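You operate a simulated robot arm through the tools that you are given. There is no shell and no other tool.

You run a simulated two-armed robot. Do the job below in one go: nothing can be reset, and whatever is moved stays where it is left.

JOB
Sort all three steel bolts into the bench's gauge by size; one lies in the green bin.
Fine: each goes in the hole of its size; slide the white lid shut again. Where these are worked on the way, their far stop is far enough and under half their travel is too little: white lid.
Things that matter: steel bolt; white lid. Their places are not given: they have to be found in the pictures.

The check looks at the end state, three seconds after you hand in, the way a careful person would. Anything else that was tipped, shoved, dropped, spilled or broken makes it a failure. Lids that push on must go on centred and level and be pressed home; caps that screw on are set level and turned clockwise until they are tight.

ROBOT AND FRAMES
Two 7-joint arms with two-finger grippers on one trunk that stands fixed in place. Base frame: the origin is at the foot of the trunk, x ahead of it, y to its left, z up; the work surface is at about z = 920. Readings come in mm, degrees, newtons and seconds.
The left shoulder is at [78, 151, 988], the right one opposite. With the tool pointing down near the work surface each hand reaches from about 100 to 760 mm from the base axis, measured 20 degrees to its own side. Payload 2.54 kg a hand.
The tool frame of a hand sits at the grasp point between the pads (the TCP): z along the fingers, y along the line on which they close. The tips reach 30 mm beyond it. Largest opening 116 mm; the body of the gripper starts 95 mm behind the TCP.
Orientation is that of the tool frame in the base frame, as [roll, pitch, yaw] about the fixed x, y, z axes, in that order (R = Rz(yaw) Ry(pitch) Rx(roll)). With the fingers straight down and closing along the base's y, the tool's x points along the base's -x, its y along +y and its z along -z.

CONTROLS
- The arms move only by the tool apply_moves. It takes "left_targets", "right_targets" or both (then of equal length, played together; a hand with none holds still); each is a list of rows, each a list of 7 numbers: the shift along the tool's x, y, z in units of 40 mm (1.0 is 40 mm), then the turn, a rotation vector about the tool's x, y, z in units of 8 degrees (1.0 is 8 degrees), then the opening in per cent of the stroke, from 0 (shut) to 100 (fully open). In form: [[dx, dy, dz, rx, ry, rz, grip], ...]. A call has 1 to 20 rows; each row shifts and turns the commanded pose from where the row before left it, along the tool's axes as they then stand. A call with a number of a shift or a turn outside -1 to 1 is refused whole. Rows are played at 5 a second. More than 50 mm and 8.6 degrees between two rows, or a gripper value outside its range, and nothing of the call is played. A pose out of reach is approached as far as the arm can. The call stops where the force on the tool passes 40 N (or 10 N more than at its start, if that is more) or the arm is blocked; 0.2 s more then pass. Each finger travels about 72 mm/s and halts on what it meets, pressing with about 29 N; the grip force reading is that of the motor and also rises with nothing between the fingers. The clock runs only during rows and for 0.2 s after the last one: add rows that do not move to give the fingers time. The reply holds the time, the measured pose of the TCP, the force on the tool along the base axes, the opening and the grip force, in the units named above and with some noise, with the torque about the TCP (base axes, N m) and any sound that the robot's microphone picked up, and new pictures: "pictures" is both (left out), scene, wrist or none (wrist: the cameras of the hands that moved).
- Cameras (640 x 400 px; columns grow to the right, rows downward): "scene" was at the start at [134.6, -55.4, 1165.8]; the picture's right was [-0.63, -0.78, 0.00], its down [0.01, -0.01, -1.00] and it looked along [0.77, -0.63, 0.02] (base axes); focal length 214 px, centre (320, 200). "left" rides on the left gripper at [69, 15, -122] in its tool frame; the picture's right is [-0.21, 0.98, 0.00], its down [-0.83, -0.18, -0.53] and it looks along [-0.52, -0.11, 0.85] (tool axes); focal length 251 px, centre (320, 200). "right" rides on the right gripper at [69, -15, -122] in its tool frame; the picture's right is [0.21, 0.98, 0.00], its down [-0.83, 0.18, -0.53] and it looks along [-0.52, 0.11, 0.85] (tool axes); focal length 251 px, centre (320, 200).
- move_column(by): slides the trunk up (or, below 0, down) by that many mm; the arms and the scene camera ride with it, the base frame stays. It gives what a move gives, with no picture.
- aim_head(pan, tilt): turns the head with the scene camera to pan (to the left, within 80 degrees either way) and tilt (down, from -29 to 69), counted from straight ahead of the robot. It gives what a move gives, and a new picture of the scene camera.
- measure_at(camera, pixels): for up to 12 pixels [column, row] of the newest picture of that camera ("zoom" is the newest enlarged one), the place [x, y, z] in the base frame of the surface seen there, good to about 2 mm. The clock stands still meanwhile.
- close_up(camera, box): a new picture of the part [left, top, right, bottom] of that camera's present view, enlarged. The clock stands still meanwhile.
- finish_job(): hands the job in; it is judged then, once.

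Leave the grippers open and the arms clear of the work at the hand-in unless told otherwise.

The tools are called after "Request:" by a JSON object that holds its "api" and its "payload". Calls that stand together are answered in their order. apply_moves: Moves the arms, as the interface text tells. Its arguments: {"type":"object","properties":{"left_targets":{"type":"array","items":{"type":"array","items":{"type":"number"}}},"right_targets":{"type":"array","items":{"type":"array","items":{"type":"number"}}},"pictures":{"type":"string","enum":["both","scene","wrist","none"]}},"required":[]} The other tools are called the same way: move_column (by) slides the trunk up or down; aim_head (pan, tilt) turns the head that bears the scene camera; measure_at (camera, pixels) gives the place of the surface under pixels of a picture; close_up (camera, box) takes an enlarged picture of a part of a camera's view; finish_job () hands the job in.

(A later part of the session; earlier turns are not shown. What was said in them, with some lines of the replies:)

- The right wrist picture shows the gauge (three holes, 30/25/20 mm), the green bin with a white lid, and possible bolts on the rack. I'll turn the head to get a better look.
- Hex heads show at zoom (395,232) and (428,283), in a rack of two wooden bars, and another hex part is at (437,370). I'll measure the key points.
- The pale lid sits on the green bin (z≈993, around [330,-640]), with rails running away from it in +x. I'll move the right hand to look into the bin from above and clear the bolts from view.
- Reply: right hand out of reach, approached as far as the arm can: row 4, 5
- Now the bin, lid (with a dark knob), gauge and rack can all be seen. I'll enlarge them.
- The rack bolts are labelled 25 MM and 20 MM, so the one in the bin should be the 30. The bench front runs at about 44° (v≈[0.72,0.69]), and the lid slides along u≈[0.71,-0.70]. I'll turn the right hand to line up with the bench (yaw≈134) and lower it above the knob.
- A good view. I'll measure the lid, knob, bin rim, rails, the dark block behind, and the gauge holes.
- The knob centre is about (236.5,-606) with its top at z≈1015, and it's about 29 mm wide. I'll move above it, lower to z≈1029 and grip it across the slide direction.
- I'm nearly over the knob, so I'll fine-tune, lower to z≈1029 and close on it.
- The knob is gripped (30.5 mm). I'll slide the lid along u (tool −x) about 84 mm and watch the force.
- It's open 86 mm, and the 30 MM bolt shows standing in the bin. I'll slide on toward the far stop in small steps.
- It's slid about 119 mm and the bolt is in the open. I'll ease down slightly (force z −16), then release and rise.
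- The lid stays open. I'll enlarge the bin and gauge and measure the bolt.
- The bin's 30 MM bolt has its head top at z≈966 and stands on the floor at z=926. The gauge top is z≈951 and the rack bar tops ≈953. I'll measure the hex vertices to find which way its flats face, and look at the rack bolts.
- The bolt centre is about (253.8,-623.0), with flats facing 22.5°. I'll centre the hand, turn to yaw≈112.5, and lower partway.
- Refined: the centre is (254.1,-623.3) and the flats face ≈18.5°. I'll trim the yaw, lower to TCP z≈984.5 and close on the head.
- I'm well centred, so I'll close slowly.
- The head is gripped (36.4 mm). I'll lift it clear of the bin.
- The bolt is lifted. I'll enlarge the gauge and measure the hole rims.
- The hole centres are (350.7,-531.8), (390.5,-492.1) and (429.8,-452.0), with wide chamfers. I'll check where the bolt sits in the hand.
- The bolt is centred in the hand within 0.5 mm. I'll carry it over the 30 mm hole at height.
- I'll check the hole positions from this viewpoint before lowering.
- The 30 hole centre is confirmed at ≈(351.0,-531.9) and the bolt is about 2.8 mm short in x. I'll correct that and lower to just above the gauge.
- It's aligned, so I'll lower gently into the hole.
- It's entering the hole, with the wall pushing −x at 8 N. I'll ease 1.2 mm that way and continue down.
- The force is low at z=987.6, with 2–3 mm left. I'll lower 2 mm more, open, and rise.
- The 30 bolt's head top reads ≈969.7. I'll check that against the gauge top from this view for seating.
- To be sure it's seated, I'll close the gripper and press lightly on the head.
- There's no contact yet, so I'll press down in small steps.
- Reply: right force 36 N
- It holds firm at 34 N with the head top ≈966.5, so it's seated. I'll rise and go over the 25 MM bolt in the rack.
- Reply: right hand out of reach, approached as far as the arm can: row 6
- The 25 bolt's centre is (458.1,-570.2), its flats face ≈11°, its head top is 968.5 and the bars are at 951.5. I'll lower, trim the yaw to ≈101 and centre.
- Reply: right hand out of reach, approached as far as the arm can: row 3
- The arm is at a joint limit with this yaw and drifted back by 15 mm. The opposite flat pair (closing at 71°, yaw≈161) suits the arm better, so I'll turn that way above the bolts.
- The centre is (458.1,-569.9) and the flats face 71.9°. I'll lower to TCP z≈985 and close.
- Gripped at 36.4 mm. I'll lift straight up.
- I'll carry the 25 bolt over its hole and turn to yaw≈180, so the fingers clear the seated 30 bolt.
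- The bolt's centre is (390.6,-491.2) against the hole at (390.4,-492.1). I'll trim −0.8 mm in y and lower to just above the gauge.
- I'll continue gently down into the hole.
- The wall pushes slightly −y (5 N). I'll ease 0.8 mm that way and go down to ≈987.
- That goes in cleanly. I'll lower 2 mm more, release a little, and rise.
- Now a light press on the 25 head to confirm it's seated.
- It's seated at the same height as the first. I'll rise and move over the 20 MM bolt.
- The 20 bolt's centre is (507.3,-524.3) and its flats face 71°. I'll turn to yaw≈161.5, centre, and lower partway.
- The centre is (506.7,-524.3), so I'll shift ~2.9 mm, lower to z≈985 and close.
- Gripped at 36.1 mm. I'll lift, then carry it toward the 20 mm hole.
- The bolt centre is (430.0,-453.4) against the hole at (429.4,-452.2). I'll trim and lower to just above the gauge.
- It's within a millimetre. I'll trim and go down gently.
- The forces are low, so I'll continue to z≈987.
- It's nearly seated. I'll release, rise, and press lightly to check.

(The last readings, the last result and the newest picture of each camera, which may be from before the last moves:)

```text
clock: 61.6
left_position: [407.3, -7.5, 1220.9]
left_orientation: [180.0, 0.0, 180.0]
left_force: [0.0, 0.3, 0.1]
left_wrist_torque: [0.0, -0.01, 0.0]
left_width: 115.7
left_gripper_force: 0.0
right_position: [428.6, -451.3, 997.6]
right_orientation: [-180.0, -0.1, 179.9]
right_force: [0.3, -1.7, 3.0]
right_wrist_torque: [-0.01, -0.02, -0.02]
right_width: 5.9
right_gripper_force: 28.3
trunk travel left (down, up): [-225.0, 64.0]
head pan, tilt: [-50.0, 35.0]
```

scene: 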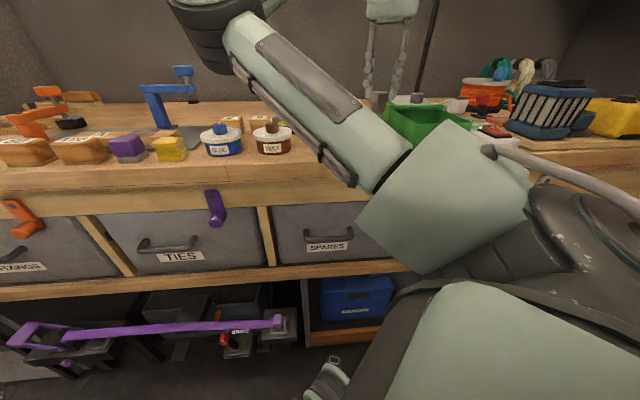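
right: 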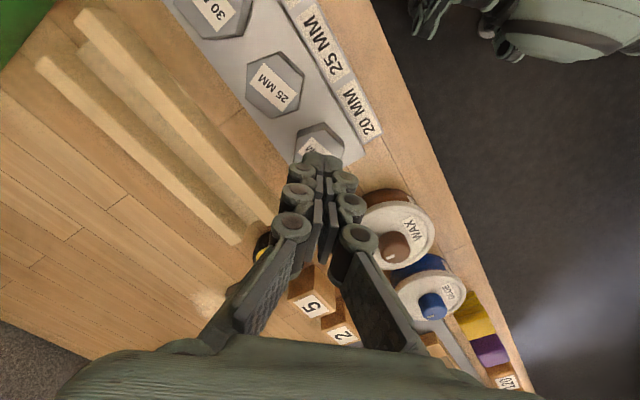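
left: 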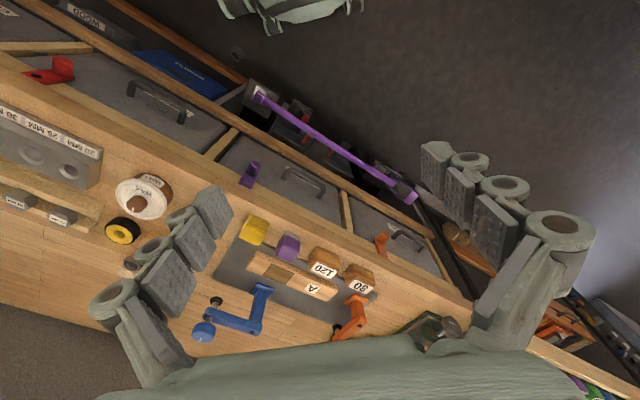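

All three are seated at the same height. I'll rise and travel back to the lid knob, last at ≈(319,-690).

Request:
{"api": "apply_moves", "payload": {"right_targets": [[0, 0, -0.6, 0, 0, 0, 0], [0, 0, -0.9, 0, 0, 0, 30], [0, 0, -0.6, 0, 0, 0, 55], [0.34, -0.74, 0, 0, 0, 0, 55], [0.34, -0.74, 0, 0, 0, 0, 55], [0.34, -0.74, 0, 0, 0, 0, 55], [0.34, -0.74, 0, 0, 0, 0, 55], [0.34, -0.74, 0, 0, 0, 0, 55], [0.34, -0.74, 0, 0, 0, 0, 55], [0.34, -0.74, 0, 0, 0, 0, 55], [0.34, -0.74, 0, 0, 0, 0, 55], [0, 0, 0, 0, 0, 0.94, 55], [0, 0, 0, 0, 0, 0.94, 55], [0, 0, 0, 0, 0, 0.94, 55], [0, 0, 0, 0, 0, 0.94, 55], [0, 0, 0, 0, 0, 0.94, 55], [0, 0, 0, 0, 0, 0.93, 55], [0, 0, 0, 0, 0, 0, 55]], "pictures": "wrist"}}

```text
clock: 65.4
left_position: [406.4, -7.0, 1220.8]
left_orientation: [180.0, 0.0, 180.0]
left_force: [-0.7, -0.7, -0.9]
left_wrist_torque: [-0.03, 0.0, -0.02]
left_width: 116.1
left_gripper_force: 0.1
right_position: [319.5, -689.4, 1080.9]
right_orientation: [-180.0, 0.0, 134.9]
right_force: [0.8, -0.9, 0.4]
right_wrist_torque: [0.0, 0.03, 0.0]
right_width: 63.7
right_gripper_force: 0.0
trunk travel left (down, up): [-225.0, 64.0]
head pan, tilt: [-50.0, 35.0]
```

right: 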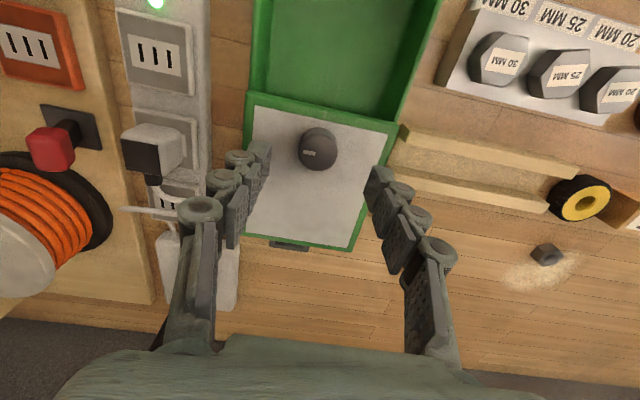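

All three bolts sit in the gauge. Next I'll measure the knob.

Request:
{"api": "measure_at", "payload": {"camera": "right", "pixels": [[318, 146], [306, 146], [331, 146], [318, 134], [318, 158], [500, 60], [568, 75], [612, 92]]}}

```text
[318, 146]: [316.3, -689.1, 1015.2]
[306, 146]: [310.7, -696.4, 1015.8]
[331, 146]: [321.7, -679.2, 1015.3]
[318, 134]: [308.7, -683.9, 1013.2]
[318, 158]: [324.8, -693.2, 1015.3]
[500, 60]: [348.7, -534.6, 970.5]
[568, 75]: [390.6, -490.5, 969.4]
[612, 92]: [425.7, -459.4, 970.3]
```

The knob is at ≈(317,-688.5). I'll centre, lower to z≈1030 and grip it.

Request:
{"api": "apply_moves", "payload": {"right_targets": [[0.05, -0.03, 0.4, 0, 0, 0, 55], [0, 0, 0.5, 0, 0, 0, 55], [0, 0, 0.37, 0, 0, 0, 50], [0, 0, 0, 0, 0, 0, 38], [0, 0, 0, 0, 0, 0, 28], [0, 0, 0, 0, 0, 0, 20], [0, 0, 0, 0, 0, 0, 14], [0, 0, 0, 0, 0, 0, 14]], "pictures": "wrist"}}

```text
clock: 67.2
left_position: [407.2, -7.6, 1222.0]
left_orientation: [180.0, -0.1, 180.0]
left_force: [-0.3, -0.3, -0.8]
left_wrist_torque: [-0.01, -0.01, -0.03]
left_width: 115.9
left_gripper_force: 0.1
right_position: [317.7, -689.7, 1028.4]
right_orientation: [-180.0, 0.0, 134.9]
right_force: [-2.8, -3.2, -0.6]
right_wrist_torque: [-0.21, 0.07, -0.03]
right_width: 30.4
right_gripper_force: 44.4
trunk travel left (down, up): [-225.0, 64.0]
head pan, tilt: [-50.0, 35.0]
```

right: 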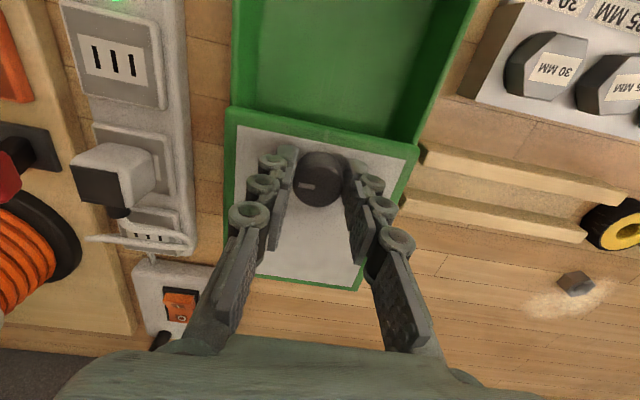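

Gripped. I'll slide the lid back along −u (tool +x), about 108 mm first.

Request:
{"api": "apply_moves", "payload": {"right_targets": [[0.3, 0, 0, 0, 0, 0, 14], [0.3, 0, 0, 0, 0, 0, 14], [0.3, 0, 0, 0, 0, 0, 14], [0.3, 0, 0, 0, 0, 0, 14], [0.3, 0, 0, 0, 0, 0, 14], [0.3, 0, 0, 0, 0, 0, 14], [0.3, 0, 0, 0, 0, 0, 14], [0.3, 0, 0, 0, 0, 0, 14], [0.25, 0, 0, 0, 0, 0, 14], [0, 0, 0, 0, 0, 0, 14]], "pictures": "wrist"}}

```text
clock: 69.4
left_position: [408.8, -7.7, 1221.0]
left_orientation: [-180.0, -0.2, -180.0]
left_force: [0.3, -0.4, 0.7]
left_wrist_torque: [-0.03, 0.0, -0.01]
left_width: 116.0
left_gripper_force: 0.2
right_position: [242.6, -612.0, 1028.5]
right_orientation: [180.0, -0.2, 134.8]
right_force: [8.7, 7.4, -11.4]
right_wrist_torque: [0.63, 0.2, 0.1]
right_width: 30.4
right_gripper_force: 45.4
trunk travel left (down, up): [-225.0, 64.0]
head pan, tilt: [-50.0, 35.0]
```

right: 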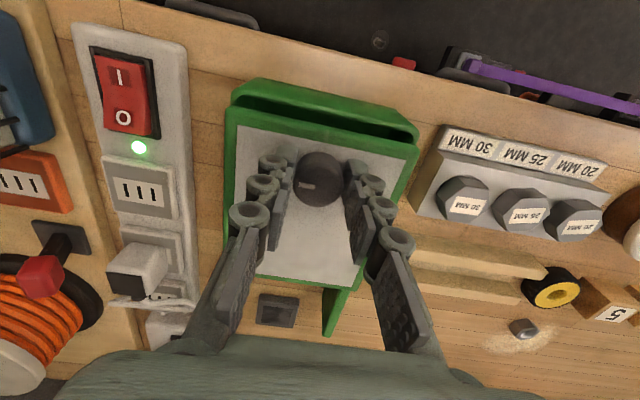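

About 9 mm is left. I'll ease sideways and continue in small steps.

Request:
{"api": "apply_moves", "payload": {"right_targets": [[0.06, 0.03, 0.01, 0, 0, 0, 14], [0.06, 0.01, 0, 0, 0, 0, 14], [0.06, 0, 0, 0, 0, 0, 14], [0, 0, 0, 0, 0, 0, 14]], "pictures": "wrist"}}

Request:
{"api": "close_up", "payload": {"camera": "right", "box": [210, 70, 430, 220]}}

```text
clock: 70.4
left_position: [406.0, -7.8, 1222.4]
left_orientation: [180.0, 0.0, -179.9]
left_force: [-0.1, 0.1, -1.0]
left_wrist_torque: [0.02, -0.03, 0.0]
left_width: 116.2
left_gripper_force: 0.1
right_position: [237.8, -608.5, 1028.9]
right_orientation: [-179.8, 0.1, 134.7]
right_force: [-1.9, -2.9, -9.3]
right_wrist_torque: [-0.37, 0.03, 0.02]
right_width: 30.6
right_gripper_force: 45.0
trunk travel left (down, up): [-225.0, 64.0]
head pan, tilt: [-50.0, 35.0]
```

right: 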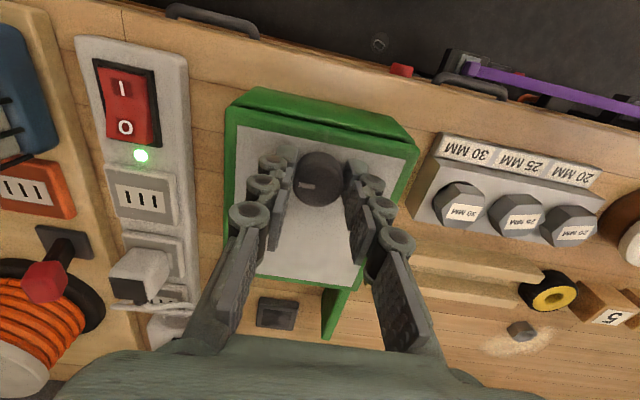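

```text
2.67 times, centred on (320, 145) of right
```

zoom: 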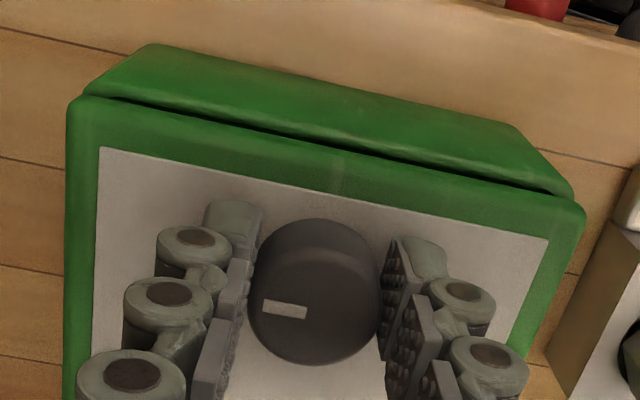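

A thin gap remains, so I'll push on in small steps to the stop.

Request:
{"api": "apply_moves", "payload": {"right_targets": [[0.04, 0, 0, 0, 0, 0, 14], [0.04, 0, 0, 0, 0, 0, 14], [0.04, 0, 0, 0, 0, 0, 14], [0, 0, 0, 0, 0, 0, 14]], "pictures": "wrist"}}

Request:
{"api": "close_up", "payload": {"camera": "right", "box": [210, 70, 430, 220]}}

```text
clock: 71.4
left_position: [407.2, -7.8, 1221.5]
left_orientation: [179.8, 0.0, 179.9]
left_force: [0.1, 0.7, -0.5]
left_wrist_torque: [0.0, 0.04, 0.01]
left_width: 116.1
left_gripper_force: 0.1
right_position: [234.2, -604.8, 1028.4]
right_orientation: [179.9, 0.0, 134.9]
right_force: [-2.1, -11.9, -4.1]
right_wrist_torque: [-0.07, 0.33, -0.16]
right_width: 30.6
right_gripper_force: 44.9
trunk travel left (down, up): [-225.0, 64.0]
head pan, tilt: [-50.0, 35.0]
```

right: 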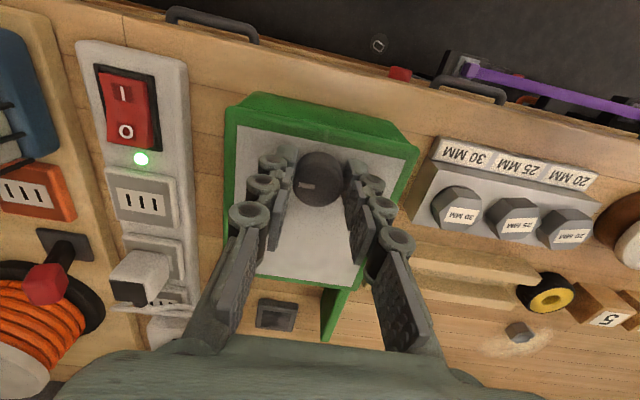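

```text
2.67 times, centred on (320, 145) of right
```

zoom: 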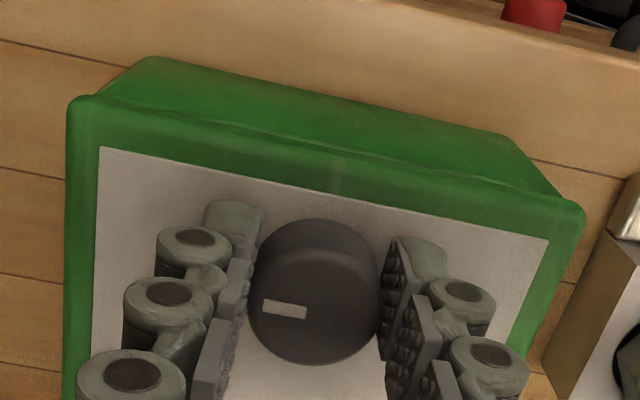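

The gap is gone, the stop pushes back, and the position matches the original closed one. I'll release and rise clear.

Request:
{"api": "apply_moves", "payload": {"right_targets": [[0, 0, 0, 0, 0, 0, 30], [0, 0, 0, 0, 0, 0, 45], [0, 0, 0, 0, 0, 0, 55], [0, 0, -0.5, 0, 0, 0, 55], [0, 0, -0.8, 0, 0, 0, 70], [0, 0, -0.8, 0, 0, 0, 100], [0, 0, -0.6, 0, 0, 0, 100], [0, 0, 0, 0, 0, 0, 100], [0, 0, 0, 0, 0, 0, 100]], "pictures": "both"}}

Request:
{"api": "close_up", "payload": {"camera": "right", "box": [200, 60, 500, 260]}}

```text
clock: 73.4
left_position: [407.8, -6.6, 1221.9]
left_orientation: [180.0, 0.0, -180.0]
left_force: [0.9, -0.2, -0.1]
left_wrist_torque: [0.0, -0.02, 0.04]
left_width: 115.7
left_gripper_force: 0.1
right_position: [233.8, -601.3, 1137.5]
right_orientation: [180.0, 0.0, 134.8]
right_force: [0.1, -0.7, 0.8]
right_wrist_torque: [-0.01, -0.01, 0.04]
right_width: 115.9
right_gripper_force: 0.1
trunk travel left (down, up): [-225.0, 64.0]
head pan, tilt: [-50.0, 35.0]
```

scene: 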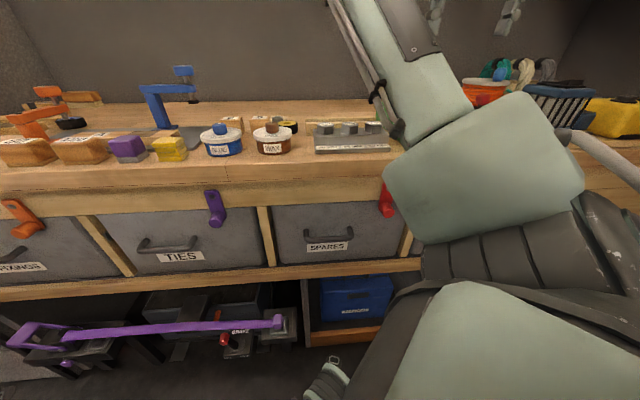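
right: 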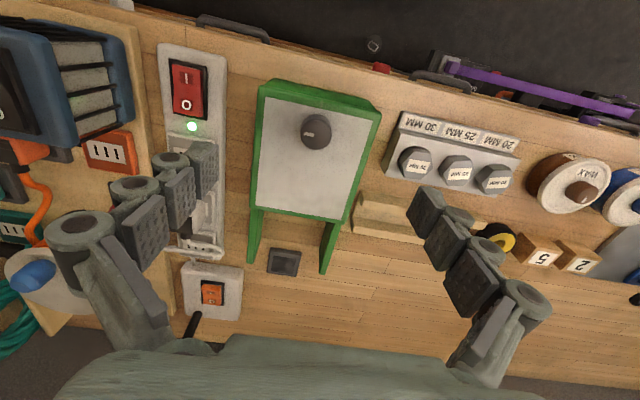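

```text
2.00 times, centred on (350, 160) of right
```

zoom: 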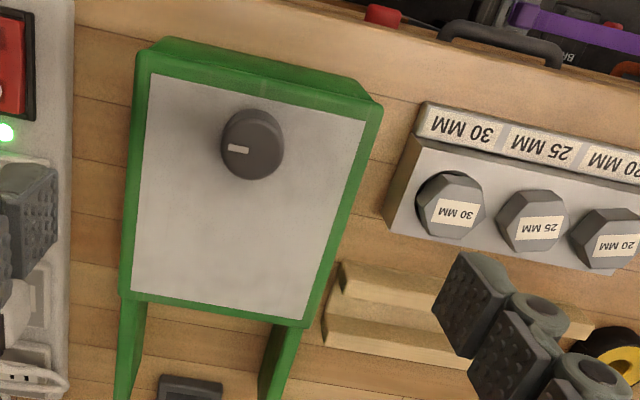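

I'll verify the knob's place against the start and check the bin's edges.

Request:
{"api": "measure_at", "payload": {"camera": "right", "pixels": [[316, 132], [302, 132], [330, 132], [262, 82], [380, 110], [336, 90], [414, 164], [458, 174], [496, 182], [284, 262], [330, 270], [440, 185]]}}

Request:
{"api": "close_up", "payload": {"camera": "right", "box": [250, 70, 390, 150]}}

Request:
{"api": "close_up", "payload": {"camera": "scene", "box": [290, 100, 420, 170]}}

```text
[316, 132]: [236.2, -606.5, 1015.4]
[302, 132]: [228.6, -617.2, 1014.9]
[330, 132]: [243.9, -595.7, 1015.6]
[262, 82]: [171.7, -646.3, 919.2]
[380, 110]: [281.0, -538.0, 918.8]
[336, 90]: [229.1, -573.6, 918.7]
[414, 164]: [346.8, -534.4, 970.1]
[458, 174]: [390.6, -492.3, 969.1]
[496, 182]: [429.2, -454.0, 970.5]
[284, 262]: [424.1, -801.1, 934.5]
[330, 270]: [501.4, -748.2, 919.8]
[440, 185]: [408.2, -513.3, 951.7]
```

```text
4.57 times, centred on (320, 110) of right
```

zoom: 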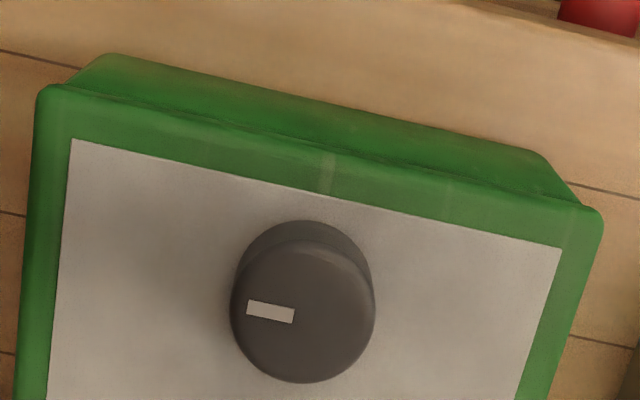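

```text
4.92 times, centred on (355, 135) of scene
```

zoom: 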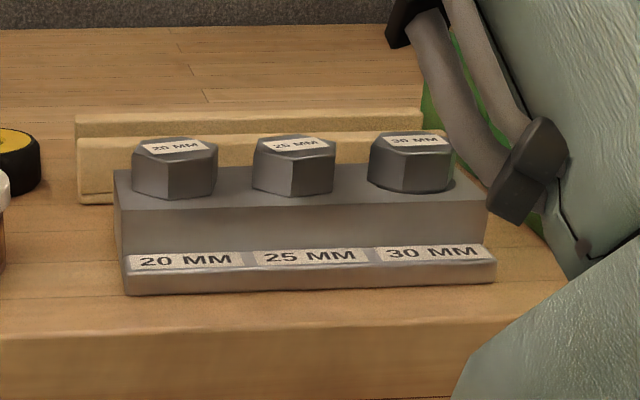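

All three heads sit flush in the matching holes, and the knob is back at its starting place (236.2,-606.5), so the lid is shut. I'll lift the right hand a bit further clear.

Request:
{"api": "apply_moves", "payload": {"right_targets": [[0.3, 0.3, -0.6, 0, 0, 0, 100], [0.3, 0.3, -0.6, 0, 0, 0, 100], [0, 0, -0.6, 0, 0, 0, 100], [0, 0, 0, 0, 0, 0, 100], [0, 0, 0, 0, 0, 0, 100]], "pictures": "wrist"}}

```text
clock: 74.6
left_position: [407.5, -7.3, 1220.4]
left_orientation: [-179.9, -0.2, -180.0]
left_force: [0.1, -0.5, 0.8]
left_wrist_torque: [-0.02, 0.02, 0.0]
left_width: 116.2
left_gripper_force: 0.0
right_position: [232.7, -568.5, 1210.2]
right_orientation: [-180.0, 0.0, 135.0]
right_force: [0.0, -0.5, 0.5]
right_wrist_torque: [0.0, 0.01, 0.02]
right_width: 116.0
right_gripper_force: 0.0
trunk travel left (down, up): [-225.0, 64.0]
head pan, tilt: [-50.0, 35.0]
```

right: 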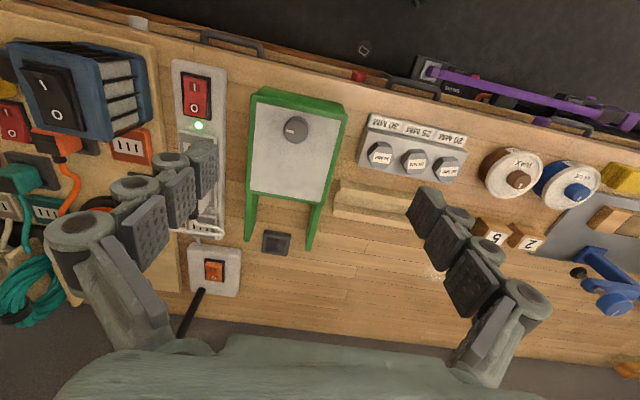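

The bolts are in the gauge, the lid is shut, both grippers are open and the arms are clear. I'm handing in.

Request:
{"api": "finish_job", "payload": {}}

```text
The job is handed in.
```

All three steel bolts are in the gauge, each in the hole of its size, and the white lid is slid shut again. I've handed the job in; no verdict came back with the hand-in.

- **Bolts:** The 30 mm bolt came from the green bin; the 25 mm and 20 mm bolts came from the wooden rack. I pressed lightly on each head after placing it. All three stopped at the same height, and the last pictures show them sitting flush.
- **Lid:** I slid it open about 119 mm without meeting a hard stop, then back until it met its stop. The knob's measured position now matches where it started, and no gap shows at the front.
- **Surroundings:** The last pictures show nothing else tipped or shoved. Both grippers are open and the arms are clear of the bench.
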